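You operate a simulated robot arm through the tools that you are given. There is no shell and no other tool.

You are at the controls of a simulated robot arm. One attempt, no reset.

TASK
Put things in order on the top of the rework bench. At the end: the black aspen block stands where the blue wiping pad stood; the orange rubbing block stands on top of the green film card; the teal rubbing block stands on top of the brown narrow tape carton; the blue wiping pad stands where the grey bush bracket stood; the grey bush bracket stands on top of the blue film card; whatever was shut is shut again. Leave all else as you found it, and nothing knocked over.
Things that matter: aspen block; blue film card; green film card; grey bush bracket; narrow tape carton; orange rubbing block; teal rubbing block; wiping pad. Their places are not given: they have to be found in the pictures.

Only the result counts: the job must be done as asked and must still hold three seconds after the hand-in. Knocking over, shifting, dropping, spilling or breaking anything else fails it.

THE ROBOT
A 6-joint arm with a two-finger parallel gripper, fixed in place. Base frame: the origin is at the foot of the arm, x ahead of it, y to its left, z up; the work surface is at about z = 88. Readings come in cm, rad, newtons and seconds.
With the tool pointing down near the work surface it reaches from about 24 to 64 cm from the base axis. Its first joint turns from -1.152 to 1.152 rad. Payload 2.7 kg.
The TCP is the grasp point between the finger pads, 2.3 cm short of the fingertips. In the tool frame z runs along the fingers and y along their closing line. The gripper opens to 9.4 cm. The fingers are 3.8 cm wide and 1 cm thick; the gripper's body (5.4 by 9.6 cm) begins 3.9 cm behind the TCP.
Orientation is that of the tool frame in the base frame, as [roll, pitch, yaw] about the fixed x, y, z axes, in that order (R = Rz(yaw) Ry(pitch) Rx(roll)). With the fingers straight down and closing along the base's y, the tool's x points along the base's -x, its y along +y and its z along -z.

THE INTERFACE
- The arm moves only by the tool apply_moves. Its argument "motion" is a list of rows, each a list of 3 entries, a list of its own where there are three numbers: the shift along the base's x, y, z in cm, then the turn, a rotation vector about the base's x, y, z in rad, then the opening, from 0 (shut) to 1 (fully open). In form: [[[dx, dy, dz], [wx, wy, wz], grip], ...]. A call has 1 to 20 rows; each row shifts and turns the commanded pose from where the row before left it. Each row takes 0.2 s and may step no farther than 5 cm and 0.15 rad from the row before; otherwise, or with a gripper value out of range, the whole call is refused. A pose out of reach is approached as far as the arm can. The call stops where the force on the tool passes 40 N (or 10 N more than at its start, if that is more) or the arm is blocked; 0.2 s more then pass. Each finger travels about 4.5 cm/s and halts on what it meets, pressing with about 33 N; the grip force reading is that of the motor and also rises with nothing between the fingers. The clock runs only during rows and for 0.2 s after the last one: add rows that do not move to give the fingers time. It gives the time, the measured TCP pose, the force on the tool (base axes), the opening and the grip force at its end, in the units of the frame above (readings bear some noise), with the torque about the TCP (base axes, N m) and any sound that the robot's microphone picked up.
- Cameras (640 x 400 px; columns grow to the right, rows downward): "scene" is fixed at [6.59, -41.41, 142.15]; the picture's right is [0.85, -0.52, 0.00], its down [-0.25, -0.41, -0.88] and it looks along [0.46, 0.75, -0.48] (base axes); focal length 319 px, centre (320, 200). "wrist" rides on the gripper at [8.6, 1.6, -7.4] in the tool frame; the picture's right is [-0.18, 0.98, 0.00], its down [-0.58, -0.11, -0.81] and it looks along [-0.79, -0.15, 0.59] (tool axes); focal length 243 px, centre (320, 200).
- capture(camera): a new picture of that camera. No time passes.
- locate(camera, pixels): there is no depth. For up to 12 entries [column, row, z] of the newest picture of that camera ("zoom" is the newest enlarged one), the place [x, y] in the base frame at which the ray of that pixel passes the height z, good to about 0.3 cm, but the place of the scene camera against the robot may be out by one fixed shift of up to 1.8 cm in any direction. No time passes.
- inspect(camera, box): a new picture of the part [left, top, right, bottom] of that camera's present view, enlarged. No time passes.
- job_done(): hands the job in; it is judged then, once.

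Unless the task says otherwise, let go and move clear before handing in.

The tools are called after "Request:" as a command line: name --argument value ..., lists and objects as JSON in quotes. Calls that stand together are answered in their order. apply_moves: Moves the arm, as the interface text tells. Its arguments: {"type":"object","properties":{"motion":{"type":"array","items":{"type":"array"}}},"required":["motion"]} The other tools are called the same way: capture (camera) takes a picture; locate (camera, pixels) gives the place at which the rays of pixels pass given heights; inspect (camera, box) takes an enlarged picture of a part of a camera's view; job_done () hands the job in.

At the start:

```text
t: 0.0
ee_pos: [34.75, 16.06, 118.44]
ee_rot: [-3.141, 0.0, -3.139]
wrist_force: [0.9, 0.3, 0.8]
wrist_torque: [0.0, 0.03, -0.01]
width: 9.39
finger_force: 0.0
```

scene: 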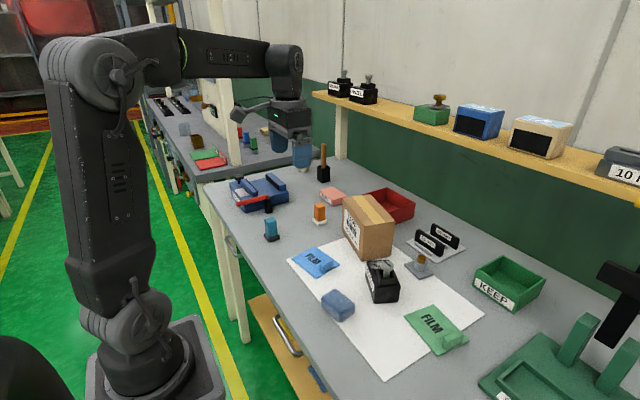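
wrist: 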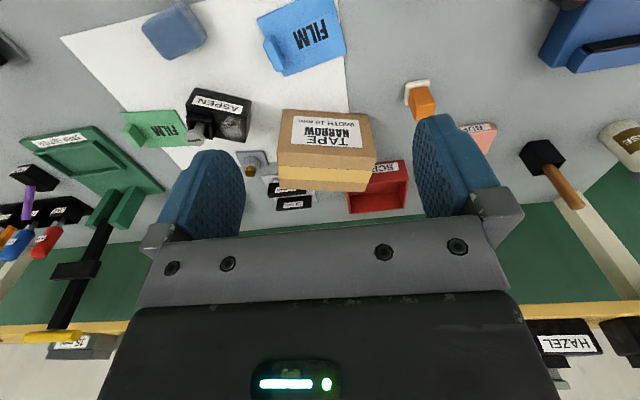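

The scene picture shows the bench with the carton near (368,228), aspen block near (382,282), blue pad near (337,305), film cards at (316,262) and (437,328), and rubbing blocks at (271,229) and (320,213). I'll enlarge those areas before moving.

Request:
inspect --camera "scene" --box '[220, 160, 380, 260]'

Request:
inspect --camera "scene" --box '[340, 220, 500, 320]'

Request:
inspect --camera "scene" --box '[280, 240, 480, 365]'

Request:
inspect --camera "wrist" --box '[120, 0, 360, 150]'

Request:
inspect --camera "wrist" --box '[200, 80, 440, 230]'

```text
4.00 times, centred on (300, 210) of scene
```

zoom: 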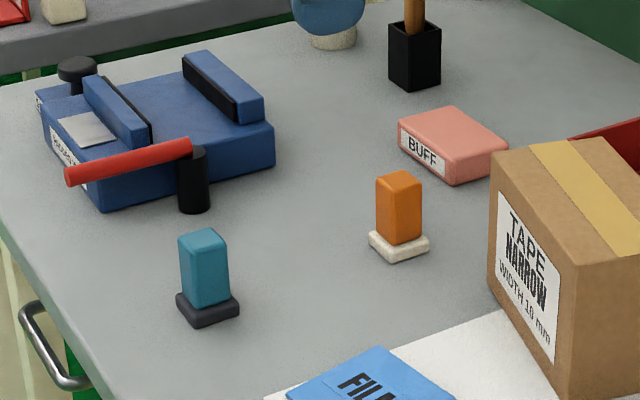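

```text
4.00 times, centred on (420, 270) of scene
```

zoom: 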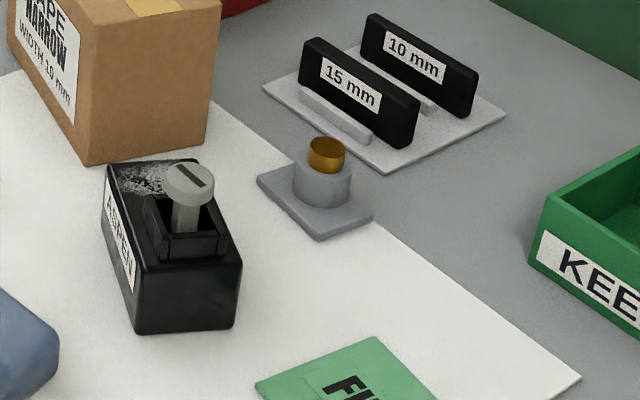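

```text
3.20 times, centred on (380, 302) of scene
```

zoom: 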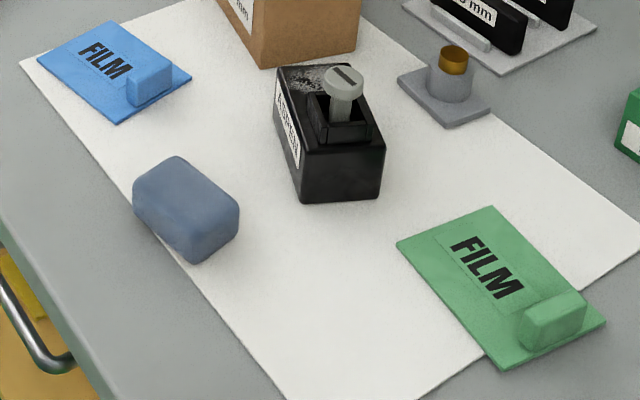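

```text
2.67 times, centred on (240, 75) of wrist
```

zoom: 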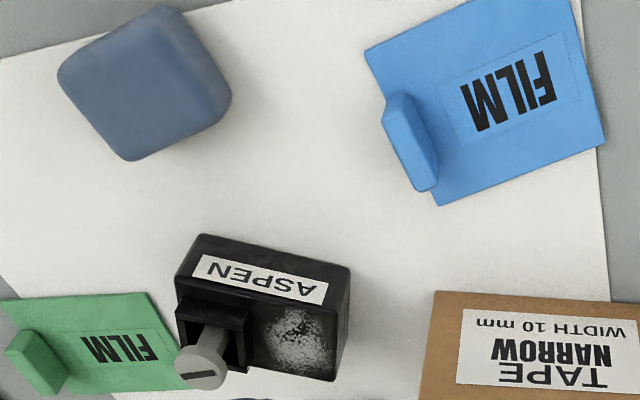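

```text
2.67 times, centred on (320, 155) of wrist
```

zoom: 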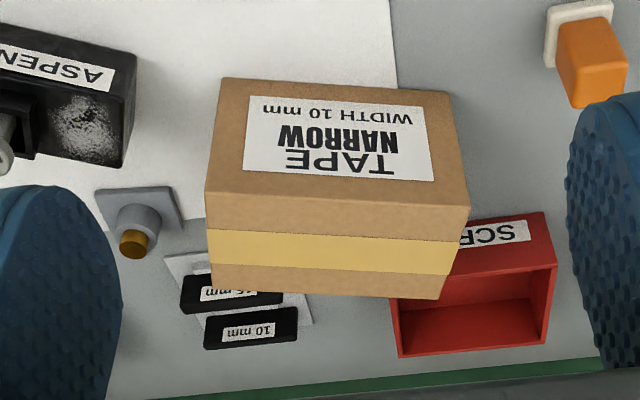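

The wrist picture shows most items clearly (pad at about (174,30), blue card corners (257,20)–(284,77), carton at (325,150)). I'll convert these pixels to positions in both cameras to measure the scene camera's shift.

Request:
locate --camera "wrist" --pixels '[[256.9, 19.5, 88.3], [346.9, 54.4, 88.3], [283.9, 76.9, 88.3], [120, 112.5, 88.3], [176, 110, 88.3], [170, 61, 88], [142, 28, 89], [432, 79, 88], [407, 83, 88], [257, 150, 88], [270, 161, 88], [237, 155, 88]]'

Request:
locate --camera "scene" --pixels '[[340.5, 264, 88.3], [287.5, 259.5, 88.3], [317, 278, 88.3], [433.6, 304.5, 88.3], [469, 340, 88.3], [438, 356, 88.3], [404, 316.5, 88.3], [404, 265, 88], [420, 280, 88], [433, 273, 88], [264, 233.5, 88], [272, 241.5, 88]]'

```text
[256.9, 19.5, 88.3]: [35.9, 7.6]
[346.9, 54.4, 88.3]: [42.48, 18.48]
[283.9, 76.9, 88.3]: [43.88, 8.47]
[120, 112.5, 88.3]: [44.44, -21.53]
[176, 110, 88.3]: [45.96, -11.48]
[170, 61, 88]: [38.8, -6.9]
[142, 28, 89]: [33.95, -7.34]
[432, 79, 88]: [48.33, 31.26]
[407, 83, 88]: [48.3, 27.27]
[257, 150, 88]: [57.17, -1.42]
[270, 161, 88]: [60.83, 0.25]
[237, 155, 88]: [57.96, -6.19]
```

```text
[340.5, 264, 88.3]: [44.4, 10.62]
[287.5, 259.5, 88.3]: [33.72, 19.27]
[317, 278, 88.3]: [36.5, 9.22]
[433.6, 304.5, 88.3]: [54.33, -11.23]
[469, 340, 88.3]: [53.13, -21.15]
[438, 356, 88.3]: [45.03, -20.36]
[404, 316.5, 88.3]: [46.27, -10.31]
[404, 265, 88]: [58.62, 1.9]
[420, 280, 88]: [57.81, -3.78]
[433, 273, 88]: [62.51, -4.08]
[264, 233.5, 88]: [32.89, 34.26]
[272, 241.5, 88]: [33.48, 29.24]
```

The wrist and scene readings differ by roughly (0.5, 1.3) cm, so I'll rely on the wrist camera. I'll tilt it to look more steeply and shift it left to see the teal and orange blocks.

Request:
apply_moves --motion '[[[-1, 3, 0], [0, 0.15, 0], 1], [[-1, 3, 0], [0, 0.15, 0], 1], [[-1, 3, 0], [0, 0.15, 0], 1], [[0, 0, 0], [0, 0, 0], 1]]'

Request:
capture --camera "wrist"

```text
t: 1.0
ee_pos: [31.9, 25.08, 118.33]
ee_rot: [-3.14, -0.451, 3.141]
wrist_force: [0.6, 0.0, -0.6]
wrist_torque: [-0.01, 0.02, 0.01]
width: 9.4
finger_force: 0.0
```

```text
taken
```

wrist: 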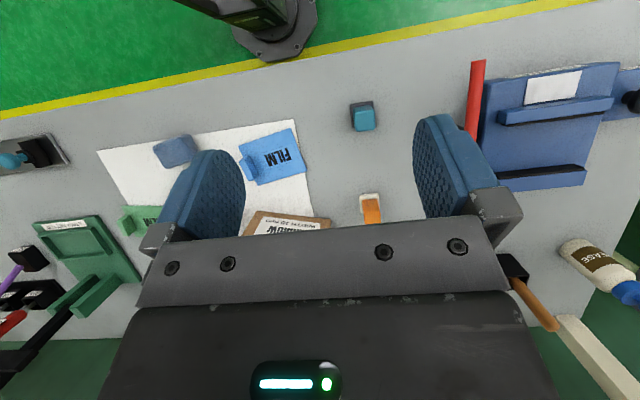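

The steeper view shows the teal block at (362,116) and the orange one at (371,208), both clear of neighbours. I'll enlarge them.

Request:
inspect --camera "wrist" --box '[320, 80, 416, 140]'

Request:
inspect --camera "wrist" --box '[230, 110, 390, 240]'

Request:
locate --camera "wrist" --pixels '[[350, 103, 88], [373, 101, 88], [360, 195, 88], [378, 194, 88], [239, 146, 88.3], [296, 128, 88.3], [306, 169, 88.3], [258, 185, 88.3]]'

```text
6.67 times, centred on (368, 110) of wrist
```

zoom: 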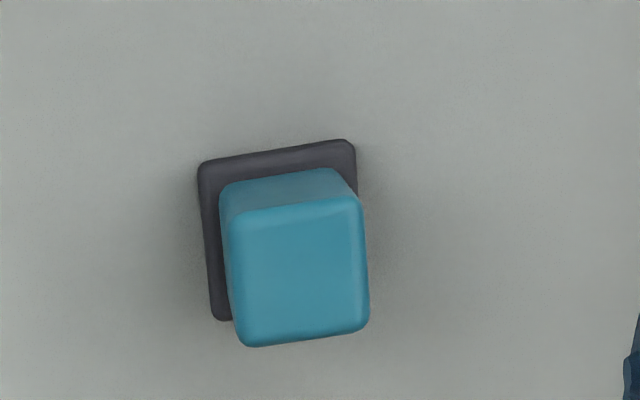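

```text
3.08 times, centred on (310, 175) of wrist
```

zoom: 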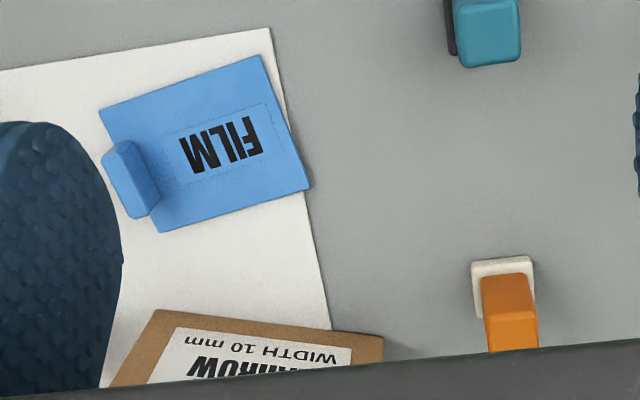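

```text
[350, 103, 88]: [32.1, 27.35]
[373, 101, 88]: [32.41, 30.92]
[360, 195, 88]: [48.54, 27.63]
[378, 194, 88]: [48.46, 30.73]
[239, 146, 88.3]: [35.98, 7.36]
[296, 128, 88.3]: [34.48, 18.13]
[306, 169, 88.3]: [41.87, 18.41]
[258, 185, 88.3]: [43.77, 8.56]
```

The base and top corners of both rubbing blocks are now visible, e.g. teal base (350,104)–(373,101) and teal top (354.5,111)–(356.5,132). I'll locate these at several heights to get centre, height and yaw.

Request:
locate --camera "wrist" --pixels '[[350.2, 104.2, 89], [373, 101, 89], [352.3, 128, 89], [354.5, 111.2, 94], [374.3, 109.3, 94], [375.5, 128.8, 94], [356.5, 132, 94], [354.5, 111.2, 93], [374.3, 109.3, 93], [375.5, 128.8, 93], [356.5, 132, 93]]'

Request:
locate --camera "wrist" --pixels '[[383.5, 195, 89], [403, 193.5, 89], [383.5, 213, 89], [386.5, 210.5, 94], [405.5, 209.5, 94]]'

Request:
locate --camera "zoom" --pixels '[[471, 265, 89], [532, 257, 89], [474, 317, 89], [486, 318, 94], [538, 310, 94], [101, 108, 88.3], [261, 55, 88.3], [310, 188, 88.3], [158, 232, 88.3], [155, 310, 97], [384, 338, 97]]'

```text
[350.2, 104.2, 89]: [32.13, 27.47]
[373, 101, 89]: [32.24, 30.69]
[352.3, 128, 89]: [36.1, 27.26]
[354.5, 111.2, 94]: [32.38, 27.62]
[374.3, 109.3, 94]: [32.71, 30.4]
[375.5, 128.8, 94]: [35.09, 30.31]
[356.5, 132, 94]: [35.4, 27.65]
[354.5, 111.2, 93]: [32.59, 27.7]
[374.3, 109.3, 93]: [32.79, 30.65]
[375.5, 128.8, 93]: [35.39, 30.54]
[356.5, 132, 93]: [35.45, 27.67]
```

```text
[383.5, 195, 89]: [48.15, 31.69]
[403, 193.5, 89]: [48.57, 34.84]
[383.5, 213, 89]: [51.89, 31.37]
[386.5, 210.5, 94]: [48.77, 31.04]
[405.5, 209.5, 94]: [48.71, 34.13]
```

```text
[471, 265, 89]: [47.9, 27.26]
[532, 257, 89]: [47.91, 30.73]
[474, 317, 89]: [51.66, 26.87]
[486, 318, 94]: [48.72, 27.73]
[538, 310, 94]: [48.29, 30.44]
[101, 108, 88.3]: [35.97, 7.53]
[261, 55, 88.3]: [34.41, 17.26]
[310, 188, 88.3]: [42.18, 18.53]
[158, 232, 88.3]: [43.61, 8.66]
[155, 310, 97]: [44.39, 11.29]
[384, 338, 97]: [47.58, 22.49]
```

The teal block's centre reads about (34.0, 29.0) and the orange one's about (49.8, 29.0), both nearly square to the axes. Next I'll move right and back to view the carton, bracket, aspen block and green card.

Request:
apply_moves --motion '[[[-1, -5, 0], [0, -0.1, 0], 1], [[-1, -5, 0], [0, -0.1, 0], 1], [[-1, -5, 0], [0, 0, 0], 1], [[-1, -5, 0], [0, 0, 0], 1], [[-1, -5, 0], [0, 0, 0], 1], [[0, -3, 0], [0, 0, 0], 1], [[0, 0, 0], [0, 0, 0], 1]]'

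Request:
capture --camera "wrist"

```text
refused: row 1 steps farther than a row can; nothing moved
```

```text
taken
```

wrist: 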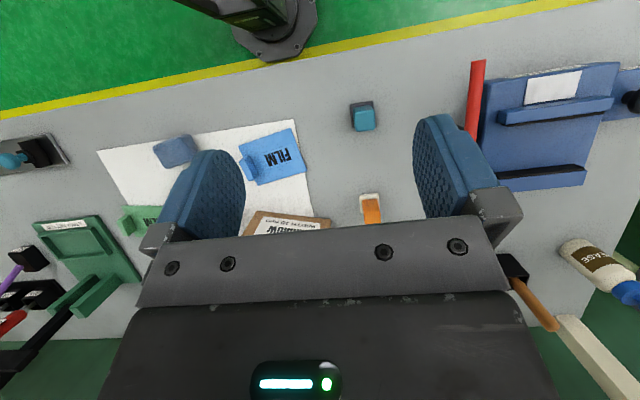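

The move was refused because the combined step passed 5 cm, and the picture hasn't changed. I'll repeat it with smaller steps.

Request:
apply_moves --motion '[[[-1, -4, 0], [0, -0.1, 0], 1], [[-1, -4, 0], [0, -0.1, 0], 1], [[-1, -4, 0], [0, 0, 0], 1], [[-1, -4, 0], [0, 0, 0], 1], [[-1, -4, 0], [0, 0, 0], 1], [[0, -4, 0], [0, 0, 0], 1], [[0, -4, 0], [0, 0, 0], 1], [[0, 0, 0], [0, 0, 0], 1]]'

Request:
capture --camera "wrist"

```text
t: 2.8
ee_pos: [26.82, -3.1, 118.35]
ee_rot: [3.141, -0.25, 3.141]
wrist_force: [0.2, -0.6, -0.3]
wrist_torque: [0.02, 0.01, 0.02]
width: 9.43
finger_force: 0.1
```

```text
taken
```

wrist: 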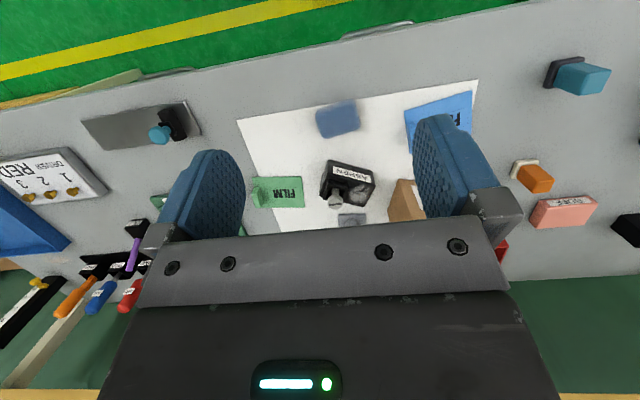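

Now the pad (338,119), aspen block (347,183), green card (278,192), part of the bracket (351,220) and the carton (405,200) are visible between the fingers. I'll enlarge them.

Request:
inspect --camera "wrist" --box '[240, 90, 416, 200]'

Request:
inspect --camera "wrist" --box '[240, 140, 400, 240]'

Request:
locate --camera "zoom" --pixels '[[320, 200, 88]]'

```text
3.64 times, centred on (328, 145) of wrist
```

zoom: 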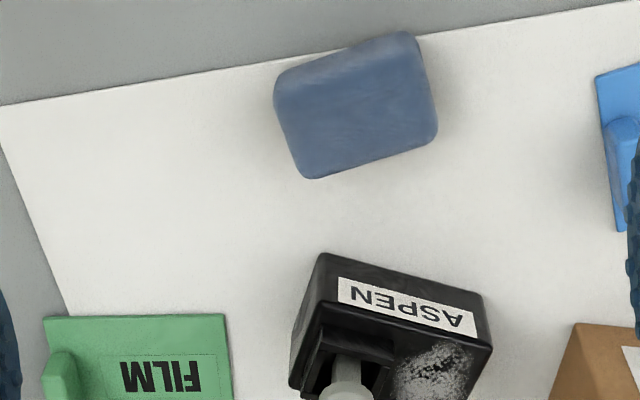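

```text
4.00 times, centred on (320, 190) of wrist
```

zoom: 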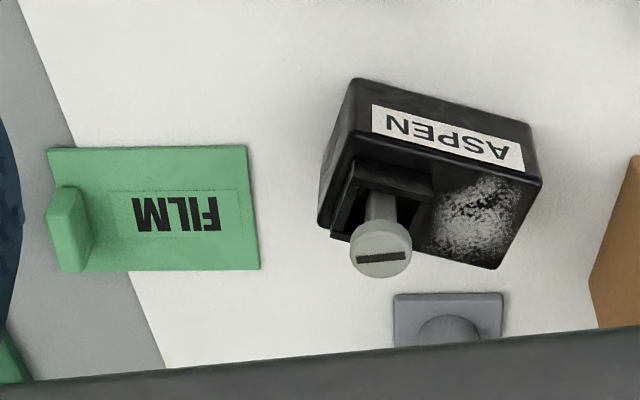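

```text
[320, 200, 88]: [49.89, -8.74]
```

The second enlargement gives green card corners (48,150), (246,145), (260,270), (78,272), plus the aspen block and bracket edges. I'll locate those.

Request:
locate --camera "zoom" --pixels '[[48, 150, 88.3], [246, 145, 88.3], [260, 270, 88.3], [80, 272, 88.3], [356, 78, 88], [533, 125, 88], [354, 145, 94], [541, 182, 94], [498, 269, 94], [394, 294, 89], [503, 293, 89], [380, 250, 98]]'

Request:
locate --camera "wrist" --pixels '[[315.5, 110.5, 88.5], [354, 98.5, 88.5], [360, 127.5, 91], [324, 139, 91], [316, 116, 91], [356.5, 103, 91]]'

Request:
inspect --camera "wrist" --box '[306, 85, 370, 150]'

```text
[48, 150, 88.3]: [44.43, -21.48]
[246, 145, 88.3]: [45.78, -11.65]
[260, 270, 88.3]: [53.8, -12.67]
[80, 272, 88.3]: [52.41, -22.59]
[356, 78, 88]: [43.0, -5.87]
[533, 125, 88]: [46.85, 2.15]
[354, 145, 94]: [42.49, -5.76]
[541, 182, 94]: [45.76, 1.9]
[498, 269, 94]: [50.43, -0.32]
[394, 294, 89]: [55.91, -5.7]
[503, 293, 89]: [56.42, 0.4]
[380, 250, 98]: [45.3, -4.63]
```

```text
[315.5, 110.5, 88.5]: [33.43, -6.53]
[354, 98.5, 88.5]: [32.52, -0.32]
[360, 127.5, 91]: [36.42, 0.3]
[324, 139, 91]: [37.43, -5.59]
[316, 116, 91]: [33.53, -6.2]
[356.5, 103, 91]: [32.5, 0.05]
```

```text
6.15 times, centred on (338, 118) of wrist
```

zoom: 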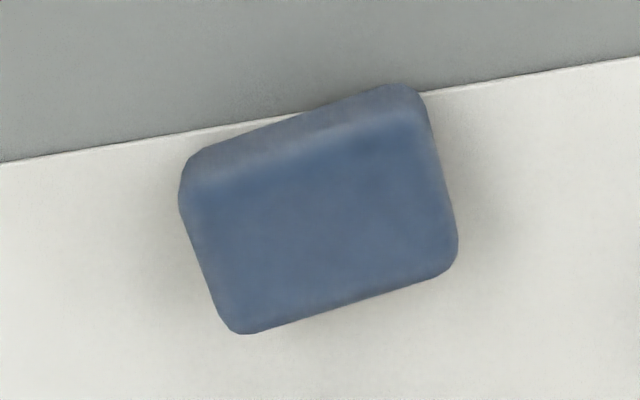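

Green card's centre is about (49.1,-17.1), the aspen block's about (47.2,-3.0), the pad's about (35.0,-2.9). I'll remove the tilt and shift left to see the bracket, carton and gauge stand properly.

Request:
apply_moves --motion '[[[0, 4, 0], [0, -0.13, 0], 1], [[0, 4, 0], [0, -0.12, 0], 1], [[0, 0, 0], [0, 0, 0], 1]]'

Request:
capture --camera "wrist"

Request:
inspect --camera "wrist" --box '[240, 100, 432, 220]'

```text
t: 3.6
ee_pos: [26.8, 5.05, 118.38]
ee_rot: [3.141, 0.001, -3.141]
wrist_force: [0.8, -1.7, -0.7]
wrist_torque: [-0.01, -0.04, -0.01]
width: 9.39
finger_force: 0.0
```

```text
taken
```

wrist: 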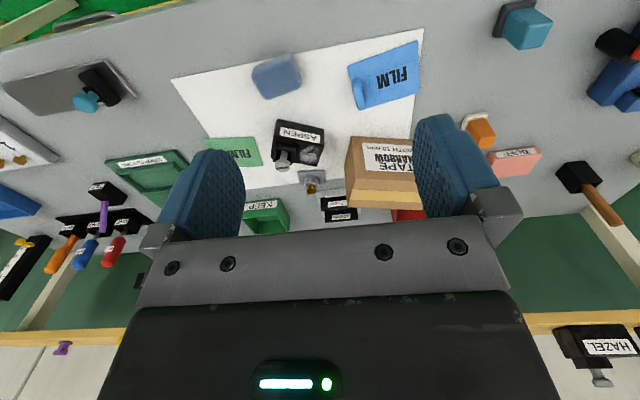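

```text
3.33 times, centred on (336, 160) of wrist
```

zoom: 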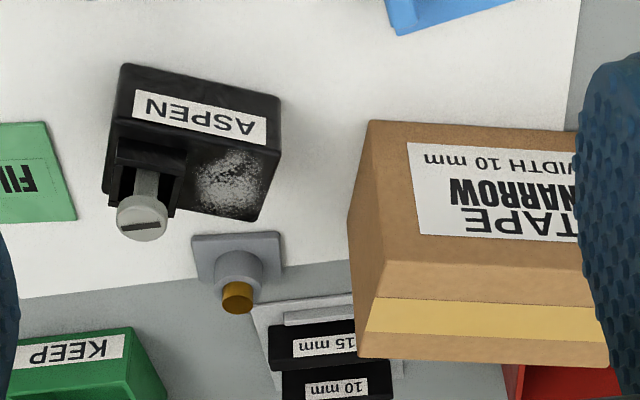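

Everything near the bracket is now visible in the enlargement (bracket plate (192,236)–(283,265), carton lower-left corner (368,122), gauge stand corner (252,303)). I'll locate these points.

Request:
locate --camera "zoom" --pixels '[[192, 236, 88.8], [278, 231, 88.8], [283, 264, 88.8], [205, 283, 88.8], [368, 122, 88], [348, 216, 88], [386, 262, 99], [358, 357, 99], [608, 367, 99], [253, 303, 88.3], [238, 298, 93], [350, 290, 88.3]]'

Request:
inspect --camera "wrist" --box '[285, 155, 365, 205]'

```text
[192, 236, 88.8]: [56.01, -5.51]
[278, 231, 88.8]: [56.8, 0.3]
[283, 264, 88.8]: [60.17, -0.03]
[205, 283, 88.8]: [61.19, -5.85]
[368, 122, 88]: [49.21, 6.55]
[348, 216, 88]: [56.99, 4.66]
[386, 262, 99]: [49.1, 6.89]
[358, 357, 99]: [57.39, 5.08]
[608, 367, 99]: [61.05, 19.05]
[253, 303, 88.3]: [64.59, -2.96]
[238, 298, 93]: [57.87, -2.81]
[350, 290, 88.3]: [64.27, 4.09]
```

```text
8.00 times, centred on (325, 180) of wrist
```

zoom: 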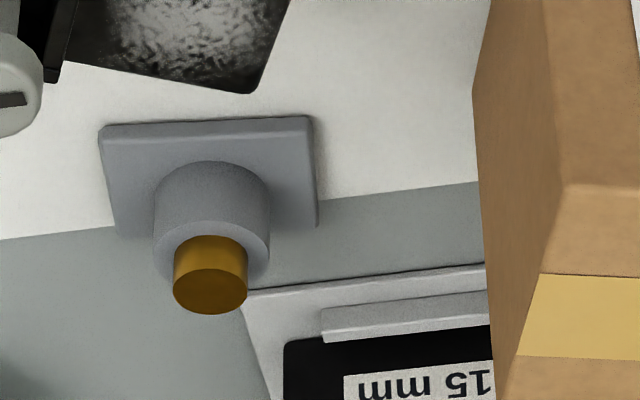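

The 8x view shows the plate corners (100,128), (308,115), (318,225), (118,235), the bush rim around (212,215) and the brass top at (210,291). I'll locate these at trial heights.

Request:
locate --camera "zoom" --pixels '[[100, 128, 88.8], [308, 115, 88.8], [318, 226, 88.3], [118, 236, 88.3], [210, 291, 93], [210, 291, 92], [172, 291, 93], [248, 291, 93], [155, 220, 91], [270, 220, 91], [487, 263, 88.3], [245, 292, 88.3]]'

Request:
locate --camera "scene" --pixels '[[421.7, 258.5, 93], [421.7, 258.5, 92], [412.8, 257, 92], [429, 257, 92], [344, 198, 99], [368, 193.5, 99], [394, 221, 99], [362, 226, 99], [387, 264, 88], [344, 235, 88]]'

```text
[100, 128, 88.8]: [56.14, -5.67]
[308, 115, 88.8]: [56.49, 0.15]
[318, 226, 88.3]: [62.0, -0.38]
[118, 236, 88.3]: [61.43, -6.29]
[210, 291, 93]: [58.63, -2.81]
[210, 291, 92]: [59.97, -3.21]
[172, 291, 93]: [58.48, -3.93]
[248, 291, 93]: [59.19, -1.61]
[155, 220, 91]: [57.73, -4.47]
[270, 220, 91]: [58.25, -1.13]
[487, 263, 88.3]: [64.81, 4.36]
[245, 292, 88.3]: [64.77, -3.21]
```

```text
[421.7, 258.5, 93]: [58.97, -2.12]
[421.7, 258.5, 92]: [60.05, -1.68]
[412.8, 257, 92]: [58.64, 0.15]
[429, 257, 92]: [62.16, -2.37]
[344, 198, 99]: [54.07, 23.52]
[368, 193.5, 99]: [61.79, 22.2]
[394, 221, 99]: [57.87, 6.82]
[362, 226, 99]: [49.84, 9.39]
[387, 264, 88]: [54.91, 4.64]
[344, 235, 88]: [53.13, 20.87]
```

The bracket's centre is about (59.0,-3.1) with a ~3.4 cm bush, and the carton top is near z = 99, but its far right corner was hidden by the finger. I'll shift left for a full view of the carton and the blue card's raised tab.

Request:
apply_moves --motion '[[[0, 4, 0], [0, 0, 0], 1], [[0, 4, 0], [0, 0, 0], 1], [[0, 2, 0], [0, 0, 0], 1], [[0, 0, 0], [0, 0, 0], 1]]'

Request:
capture --camera "wrist"

Request:
inspect --camera "wrist" --box '[250, 20, 346, 80]'

Request:
inspect --camera "wrist" --box '[256, 110, 416, 210]'

```text
t: 4.6
ee_pos: [26.87, 15.03, 118.41]
ee_rot: [-3.14, 0.0, -3.141]
wrist_force: [-0.1, -0.8, 0.2]
wrist_torque: [-0.05, 0.01, -0.04]
width: 9.43
finger_force: 0.2
```

```text
taken
```

wrist: 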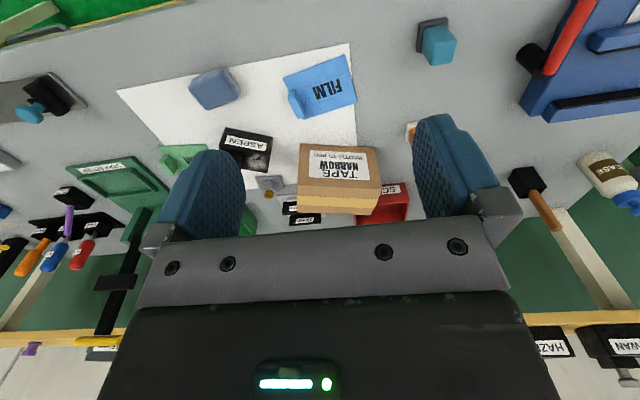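

```text
6.67 times, centred on (298, 50) of wrist
```

zoom: 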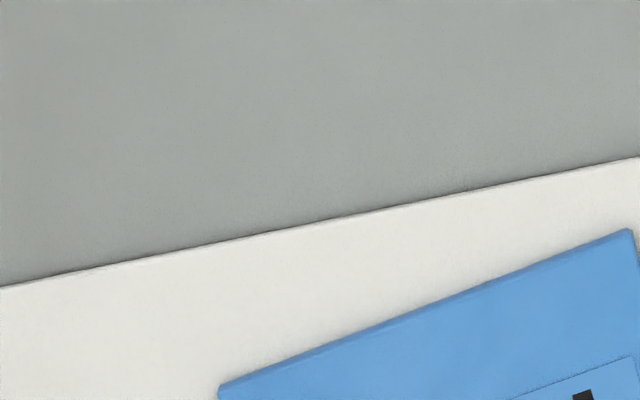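

```text
4.00 times, centred on (336, 160) of wrist
```

zoom: 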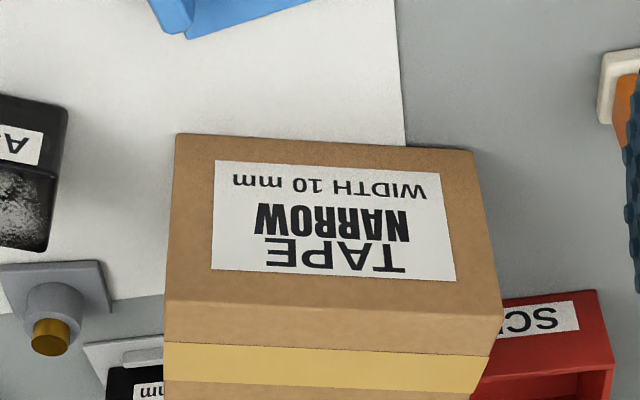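

The carton is now fully visible: bottom front edge (176,135)–(472,152) and top front edge (164,302)–(502,319) in the enlargement. I'll locate these and enlarge the blue card and the carton's back edge.

Request:
locate --camera "zoom" --pixels '[[176, 135, 88], [472, 152, 88], [164, 302, 99], [502, 319, 99], [164, 302, 99.5], [502, 319, 99.5]]'

Request:
inspect --camera "wrist" --box '[280, 140, 408, 220]'

Request:
inspect --camera "wrist" --box '[272, 45, 368, 125]'

```text
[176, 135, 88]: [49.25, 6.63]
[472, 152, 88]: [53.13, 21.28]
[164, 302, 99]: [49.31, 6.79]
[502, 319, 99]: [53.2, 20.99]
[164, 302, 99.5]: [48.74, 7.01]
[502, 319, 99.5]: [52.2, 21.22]
```

```text
5.00 times, centred on (344, 180) of wrist
```

zoom: 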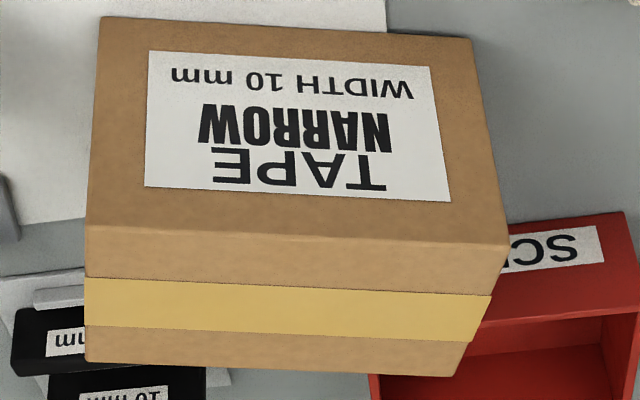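

```text
5.00 times, centred on (320, 85) of wrist
```

zoom: 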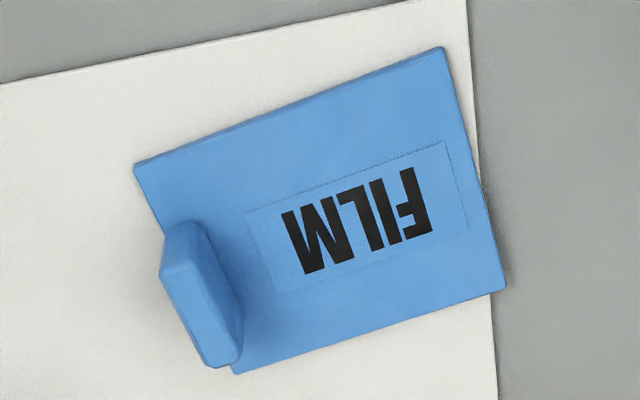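

The carton's top height of 99 is confirmed (top and bottom front corners agree). I'll locate its back corners and the inner edge of the blue card's tab.

Request:
locate --camera "wrist" --pixels '[[297, 212.4, 99], [371, 215.2, 99], [282.8, 78, 88.4], [344.4, 54.2, 88.4], [357, 103, 88.4], [303, 120, 88.4], [295.4, 89.4, 88.4], [304.5, 107, 88.4]]'

Request:
locate --camera "zoom" --pixels '[[197, 222, 88.4], [245, 312, 88.4], [163, 265, 90], [205, 362, 90], [163, 265, 91], [205, 362, 91], [195, 268, 91], [240, 345, 90]]'

```text
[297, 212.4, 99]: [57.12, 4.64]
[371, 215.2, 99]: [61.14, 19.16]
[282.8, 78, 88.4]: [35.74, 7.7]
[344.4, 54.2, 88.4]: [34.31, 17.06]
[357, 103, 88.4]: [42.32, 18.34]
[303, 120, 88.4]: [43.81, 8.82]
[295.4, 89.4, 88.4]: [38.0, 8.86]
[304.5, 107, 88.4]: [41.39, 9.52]
```

```text
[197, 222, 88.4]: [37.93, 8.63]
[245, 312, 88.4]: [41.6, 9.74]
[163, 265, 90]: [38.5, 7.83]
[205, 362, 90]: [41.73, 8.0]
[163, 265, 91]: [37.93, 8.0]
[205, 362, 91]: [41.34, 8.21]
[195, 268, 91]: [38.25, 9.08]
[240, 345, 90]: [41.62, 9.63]
```

The carton's top centre is (55.2,12.9) and the blue card's centre is (39.05,13.0), with its tab reaching about 1.5 cm in from the low-y end. I'll start with the bracket and move above it at (59.0,-3.1).

Request:
apply_moves --motion '[[[4.02, -2.27, 0], [0, 0, 0], 1], [[4.02, -2.27, 0], [0, 0, 0], 1], [[4.02, -2.27, 0], [0, 0, 0], 1], [[4.02, -2.27, 0], [0, 0, 0], 1], [[4.02, -2.27, 0], [0, 0, 0], 1], [[4.02, -2.27, 0], [0, 0, 0], 1], [[4.02, -2.27, 0], [0, 0, 0], 0.75], [[4.02, -2.27, 0], [0, 0, 0], 0.75], [[0, 0, -4], [0, 0, 0], 0.75], [[0, 0, -4], [0, 0, 0], 0.75], [[0, 0, -4], [0, 0, 0], 0.75], [[0, 0, -4], [0, 0, 0], 0.75], [[0, 0, 0], [0, 0, 0], 0.75]]'

Request:
capture --camera "scene"

Request:
capture --camera "wrist"

```text
t: 7.4
ee_pos: [56.88, -2.7, 101.67]
ee_rot: [3.141, 0.0, -3.142]
wrist_force: [-0.3, 0.2, -0.7]
wrist_torque: [0.03, -0.05, -0.01]
width: 7.04
finger_force: 0.2
out of reach, approached as far as the arm can: row 8
```

```text
taken
```

scene: 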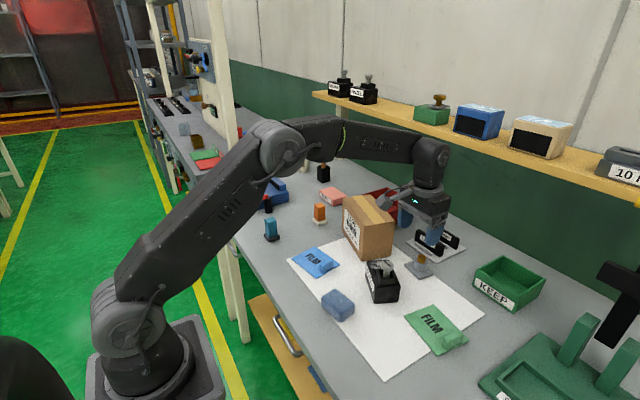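

```text
taken
```

wrist: 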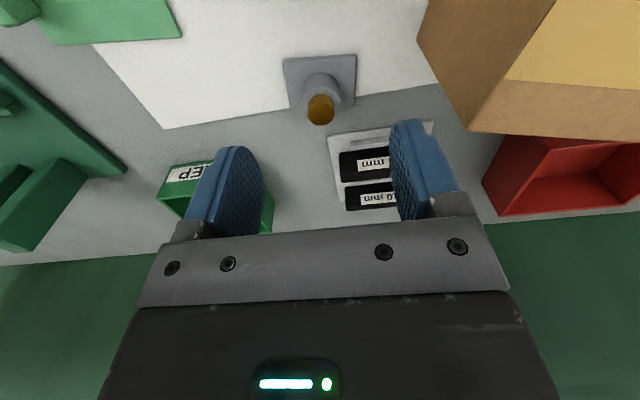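

At lower height the reach is fine; row 8 was clipped, leaving the TCP at (56.9,-2.7,101.7). The close view shows the plate at (284,58)–(357,105) and the brass top at (321,108), so I'll refine the bracket's position.

Request:
inspect --camera "wrist" --box '[256, 40, 384, 140]'

Request:
locate --camera "wrist" --pixels '[[284, 58, 88.6], [356, 55, 88.6], [357, 103, 88.6], [321, 108, 92.7], [307.5, 108, 92.7], [334, 108, 92.7], [302, 90, 90.7], [341, 90, 90.7]]'

```text
4.00 times, centred on (320, 90) of wrist
```

zoom: 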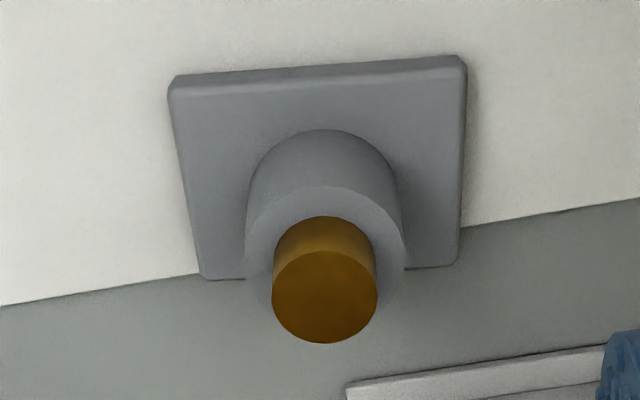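

```text
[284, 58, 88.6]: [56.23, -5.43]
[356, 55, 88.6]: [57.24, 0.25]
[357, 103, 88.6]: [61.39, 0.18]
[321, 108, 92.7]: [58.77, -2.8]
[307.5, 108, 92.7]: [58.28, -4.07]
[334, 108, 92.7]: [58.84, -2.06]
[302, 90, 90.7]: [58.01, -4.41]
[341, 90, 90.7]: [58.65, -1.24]
```

The enlarged view gives plate corners (168,88), (467,65), (460,262), (203,280), rim centre about (325,262) and brass top centre (325,297). I'll refine with these.

Request:
locate --camera "zoom" --pixels '[[168, 92, 88.6], [467, 70, 88.6], [460, 264, 88.6], [203, 279, 88.6], [325, 297, 92.7], [325, 297, 93.3], [325, 262, 90.7], [325, 262, 91.2], [247, 262, 91], [405, 262, 91]]'

```text
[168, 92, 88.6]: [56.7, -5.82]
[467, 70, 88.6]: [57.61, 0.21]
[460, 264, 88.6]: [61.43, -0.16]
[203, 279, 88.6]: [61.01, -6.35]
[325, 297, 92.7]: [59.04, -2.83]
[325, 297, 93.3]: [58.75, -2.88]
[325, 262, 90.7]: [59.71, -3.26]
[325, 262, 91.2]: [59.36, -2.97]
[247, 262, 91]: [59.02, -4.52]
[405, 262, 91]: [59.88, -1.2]
```

The bracket's bush is at about (59.1,-3.0), with its rim near z = 91.2 and plate top near 88.6. I'll centre over it, descend to z ≈ 93.7 and check.

Request:
apply_moves --motion '[[[2.22, -0.3, -1], [0, 0, 0], 0.75], [[0, 0, -2.5], [0, 0, 0], 0.75], [[0, 0, -2.5], [0, 0, 0], 0.75], [[0, 0, -2], [0, 0, 0], 0.75], [[0, 0, 0], [0, 0, 0], 0.75]]'

Request:
capture --camera "wrist"

Request:
inspect --camera "scene" --box '[360, 170, 488, 300]'

```text
t: 8.6
ee_pos: [58.96, -3.01, 93.67]
ee_rot: [3.141, -0.001, -3.141]
wrist_force: [-0.1, -0.3, -1.1]
wrist_torque: [0.02, -0.03, -0.01]
width: 7.04
finger_force: 0.1
```

```text
taken
```

wrist: 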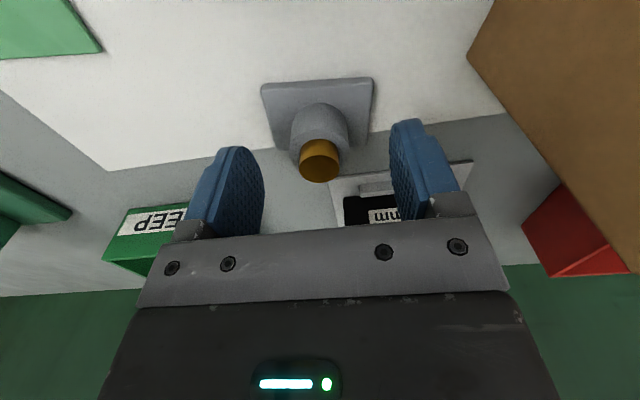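

```text
3.08 times, centred on (424, 235) of scene
```

zoom: 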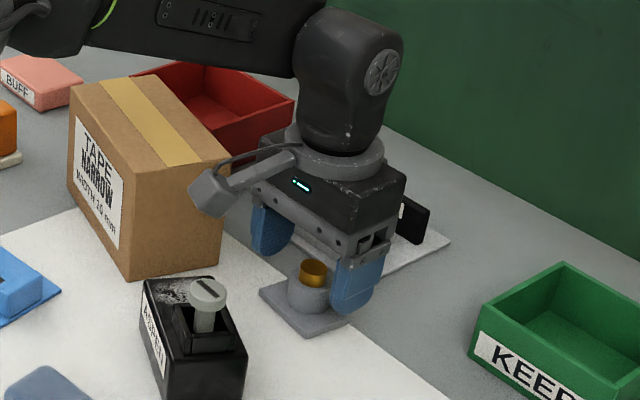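

The bush sits between the fingers with the carton and aspen block clear of the hand and camera. I'll lower to z ≈ 91.5 and close on the bush.

Request:
apply_moves --motion '[[[0.1, 0, -1.1], [0, 0, 0], 0.75], [[0, 0, -1.1], [0, 0, 0], 0.75], [[0, 0, 0], [0, 0, 0], 0.75]]'

Request:
apply_moves --motion '[[[0, 0, 0], [0, 0, 0], 0.2], [[0, 0, 0], [0, 0, 0], 0.2], [[0, 0, 0], [0, 0, 0], 0.2], [[0, 0, 0], [0, 0, 0], 0.2]]'

Request:
capture --camera "wrist"

```text
t: 9.4
ee_pos: [59.34, -2.99, 91.47]
ee_rot: [3.141, 0.0, 3.141]
wrist_force: [-0.4, 0.0, -0.9]
wrist_torque: [-0.02, 0.02, -0.03]
width: 7.05
finger_force: 0.0
```

```text
t: 10.4
ee_pos: [59.12, -2.85, 91.48]
ee_rot: [-3.141, 0.0, -3.14]
wrist_force: [-0.2, -0.7, 0.4]
wrist_torque: [-0.02, -0.01, -0.04]
width: 3.17
finger_force: 32.8
```

```text
taken
```

wrist: 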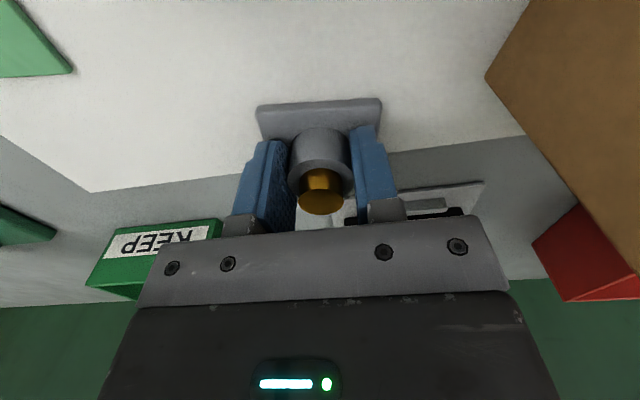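

The fingers hold the bush at 3.17 cm width with 33 N. I'll lift it clear and carry it over towards the blue card, turning by +0.2 rad to match the card.

Request:
apply_moves --motion '[[[0, 0, 1], [0, 0, 0], 0.2], [[0, 0, 2], [0, 0, 0], 0.2], [[0, 0, 0], [0, 0, 0], 0.2]]'

Request:
capture --camera "wrist"

```text
t: 11.2
ee_pos: [59.15, -2.97, 94.52]
ee_rot: [3.141, 0.0, -3.14]
wrist_force: [-1.1, 1.0, -1.4]
wrist_torque: [-0.04, 0.01, -0.02]
width: 3.18
finger_force: 33.0
```

```text
taken
```

wrist: 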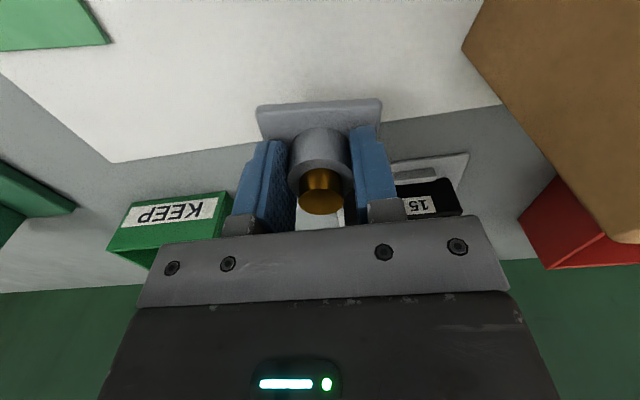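

The bracket lifted level and hasn't slipped (still 3.18 cm). I'll raise it and carry it over the carton to the blue card.

Request:
apply_moves --motion '[[[0, 0, 4], [0, 0, 0], 0.2], [[0, 0, 4], [0, 0, 0], 0.2], [[-1, 0, 4], [0, 0, 0], 0.2], [[-3.2, 2.74, 0], [0, 0, 0.05], 0.2], [[-3.2, 2.74, 0], [0, 0, 0.05], 0.2], [[-3.2, 2.74, 0], [0, 0, 0.05], 0.2], [[-3.2, 2.74, 0], [0, 0, 0.05], 0.2], [[-3.2, 2.74, 0], [0, 0, 0], 0.2], [[-3.18, 2.77, 0], [0, 0, 0], 0.2], [[0, 0, 0], [0, 0, 0], 0.2]]'

Request:
capture --camera "wrist"

Request:
capture --camera "scene"

```text
t: 13.4
ee_pos: [39.04, 13.7, 106.44]
ee_rot: [3.14, 0.001, -2.943]
wrist_force: [0.2, 0.2, -0.7]
wrist_torque: [-0.01, -0.01, 0.0]
width: 3.14
finger_force: 32.7
```

```text
taken
```

wrist: 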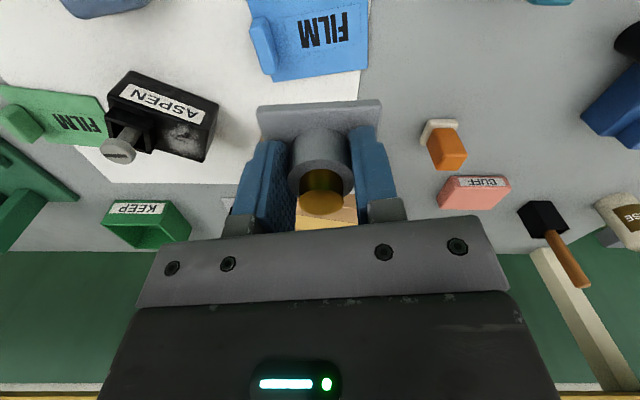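

```text
taken
```

scene: 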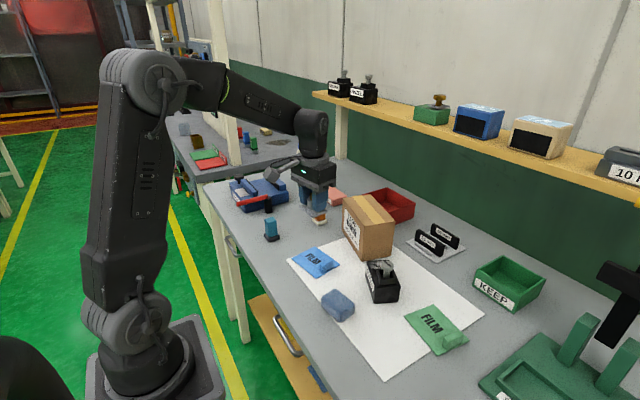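

The bracket is over the card at (39.0,13.7) with matching orientation. I'll lower it to about 1.5 cm above the card and check.

Request:
apply_moves --motion '[[[0, -0.1, -4], [0, 0, 0], 0.2], [[0, 0, -4], [0, 0, 0], 0.2], [[0, 0, -3.5], [0, 0, 0], 0.2], [[0, 0, -1.5], [0, 0, 0], 0.2], [[0, 0, 0], [0, 0, 0], 0.2]]'

Request:
inspect --camera "scene" --box '[270, 200, 366, 290]'

Request:
capture --camera "wrist"

```text
t: 14.6
ee_pos: [39.01, 13.47, 93.35]
ee_rot: [-3.141, 0.001, -2.941]
wrist_force: [-0.1, 0.7, -1.7]
wrist_torque: [-0.02, 0.01, 0.03]
width: 3.15
finger_force: 33.1
```

```text
4.44 times, centred on (318, 245) of scene
```

zoom: 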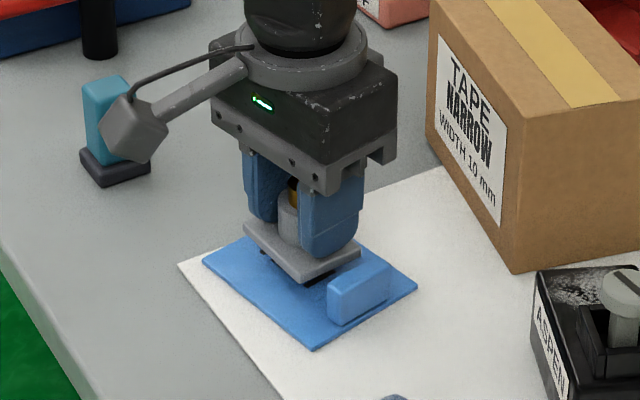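

```text
taken
```

wrist: 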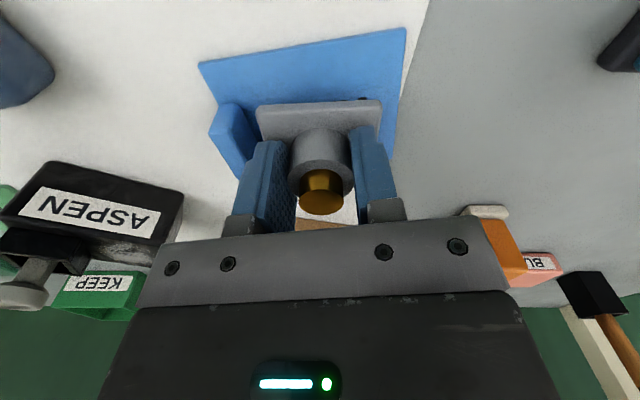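

The plate is over the flat part of the card and clears the tab. I'll lower in small steps and watch the force.

Request:
apply_moves --motion '[[[0, 0, -0.6], [0, 0, 0], 0.2], [[0, 0, -0.5], [0, 0, 0], 0.2], [[0, 0, 0], [0, 0, 0], 0.2]]'

Request:
apply_moves --motion '[[[0, 0, -0.2], [0, 0, 0], 0.2], [[0, 0, 0], [0, 0, 0], 0.2]]'

Request:
inspect --camera "scene" --box '[290, 230, 354, 280]'

```text
t: 15.4
ee_pos: [39.07, 13.36, 92.32]
ee_rot: [-3.141, 0.0, -2.941]
wrist_force: [0.5, 0.2, -0.8]
wrist_torque: [-0.01, 0.01, -0.01]
width: 3.17
finger_force: 33.4
```

```text
t: 16.0
ee_pos: [38.97, 13.52, 92.16]
ee_rot: [-3.141, 0.001, -2.94]
wrist_force: [0.2, -0.3, -0.4]
wrist_torque: [0.0, 0.04, 0.01]
width: 3.16
finger_force: 33.2
```

```text
8.00 times, centred on (322, 255) of scene
```

zoom: 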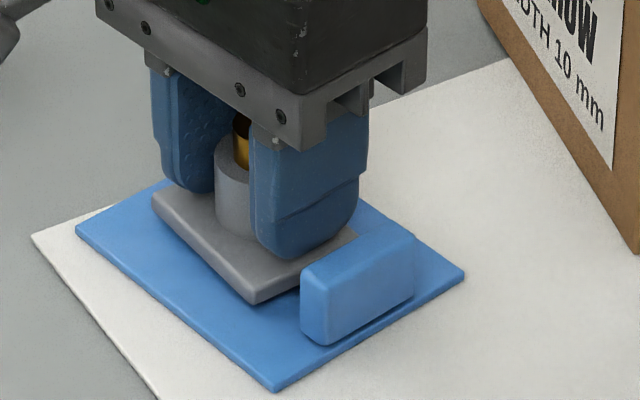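

There is still no contact force and a small gap remains. I'll continue in 0.15 cm steps.

Request:
apply_moves --motion '[[[0, 0, -0.15], [0, 0, 0], 0.2], [[0, 0, 0], [0, 0, 0], 0.2]]'

Request:
apply_moves --motion '[[[0, 0, -0.12], [0, 0, 0], 0.2], [[0, 0, 0], [0, 0, 0], 0.2]]'

```text
t: 16.6
ee_pos: [39.04, 13.52, 92.06]
ee_rot: [3.141, 0.001, -2.94]
wrist_force: [0.1, 0.1, -1.1]
wrist_torque: [0.02, 0.02, 0.01]
width: 3.15
finger_force: 32.9
```

```text
t: 17.2
ee_pos: [38.99, 13.39, 91.93]
ee_rot: [3.141, 0.0, -2.942]
wrist_force: [-0.7, -0.5, -1.2]
wrist_torque: [0.0, 0.01, -0.03]
width: 3.14
finger_force: 33.0
```

Request:
apply_moves --motion '[[[0, 0, -0.12], [0, 0, 0], 0.2], [[0, 0, 0], [0, 0, 0], 0.2]]'

Request:
inspect --camera "scene" --box '[290, 230, 354, 280]'

```text
t: 17.8
ee_pos: [39.0, 13.47, 91.83]
ee_rot: [3.14, 0.002, -2.941]
wrist_force: [-1.0, -2.1, 6.7]
wrist_torque: [-0.05, 0.09, 0.02]
width: 3.15
finger_force: 33.2
```

```text
8.00 times, centred on (322, 255) of scene
```

zoom: 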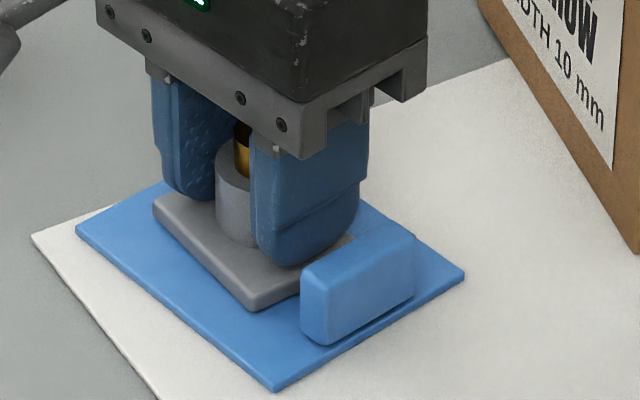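

The force reads +6.7 N, so the bracket is down on the card at TCP z = 91.83. I'll open only slightly, because of the tab, and lift straight up.

Request:
apply_moves --motion '[[[0, 0, 0], [0, 0, 0], 0.42], [[0, 0, 0], [0, 0, 0], 0.45], [[0, 0, 0], [0, 0, 0], 0.45]]'

Request:
apply_moves --motion '[[[0, 0, 1], [0, 0, 0], 0.45], [[0, 0, 2], [0, 0, 0], 0.45], [[0, 0, 4], [0, 0, 0], 0.6], [[0, 0, 4], [0, 0, -0.05], 1], [[0, 0, 4], [0, 0, -0.15], 1], [[0, 0, 0], [0, 0, 0], 1]]'

Request:
inspect --camera "scene" --box '[270, 200, 366, 290]'

```text
t: 18.6
ee_pos: [39.0, 13.45, 91.8]
ee_rot: [3.141, 0.0, -2.942]
wrist_force: [0.1, 0.4, -0.6]
wrist_torque: [0.02, 0.01, -0.01]
width: 4.19
finger_force: 0.0
```

```text
t: 20.0
ee_pos: [38.96, 13.47, 106.96]
ee_rot: [3.141, 0.0, 3.141]
wrist_force: [0.2, 0.0, -0.5]
wrist_torque: [-0.01, 0.04, 0.0]
width: 9.39
finger_force: 0.0
```

```text
4.44 times, centred on (318, 245) of scene
```

zoom: 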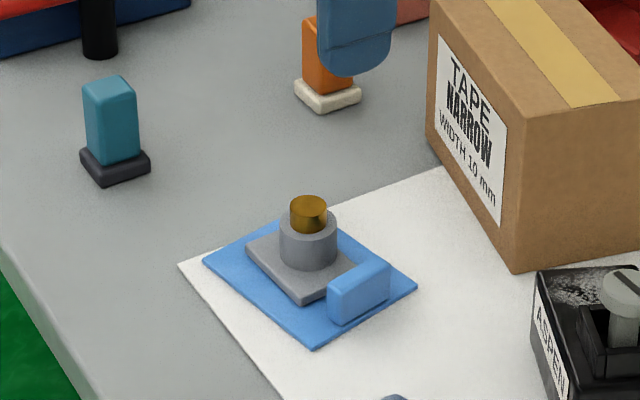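

The bracket stands on the blue card with the card unmoved. Next is the blue pad, so I'll move above it at (35.0,-2.9) with yaw +0.16.

Request:
apply_moves --motion '[[[-0.99, -4.09, 0], [0, 0, 0.04], 1], [[-0.99, -4.09, 0], [0, 0, 0.04], 1], [[-0.99, -4.09, -2], [0, 0, 0.04], 1], [[-0.99, -4.1, -2], [0, 0, 0.04], 1], [[0, 0, -3], [0, 0, 0], 1], [[0, 0, 0], [0, 0, 0], 1]]'

Request:
capture --camera "wrist"

Request:
capture --camera "scene"

```text
t: 21.4
ee_pos: [34.95, -2.97, 99.79]
ee_rot: [3.141, -0.001, -2.982]
wrist_force: [-1.1, -0.3, -0.7]
wrist_torque: [-0.01, 0.0, 0.02]
width: 9.4
finger_force: 0.0
```

```text
taken
```

wrist: 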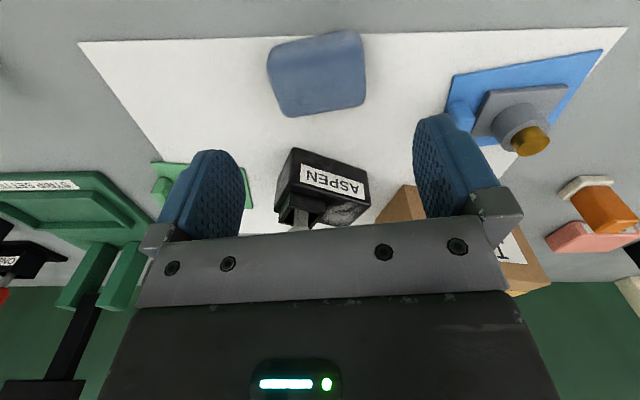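

```text
taken
```

scene: 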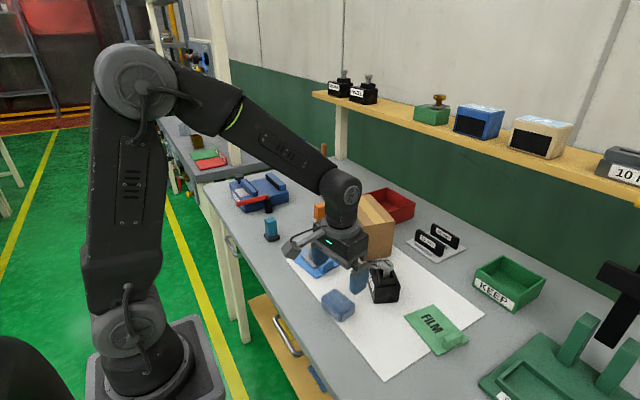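

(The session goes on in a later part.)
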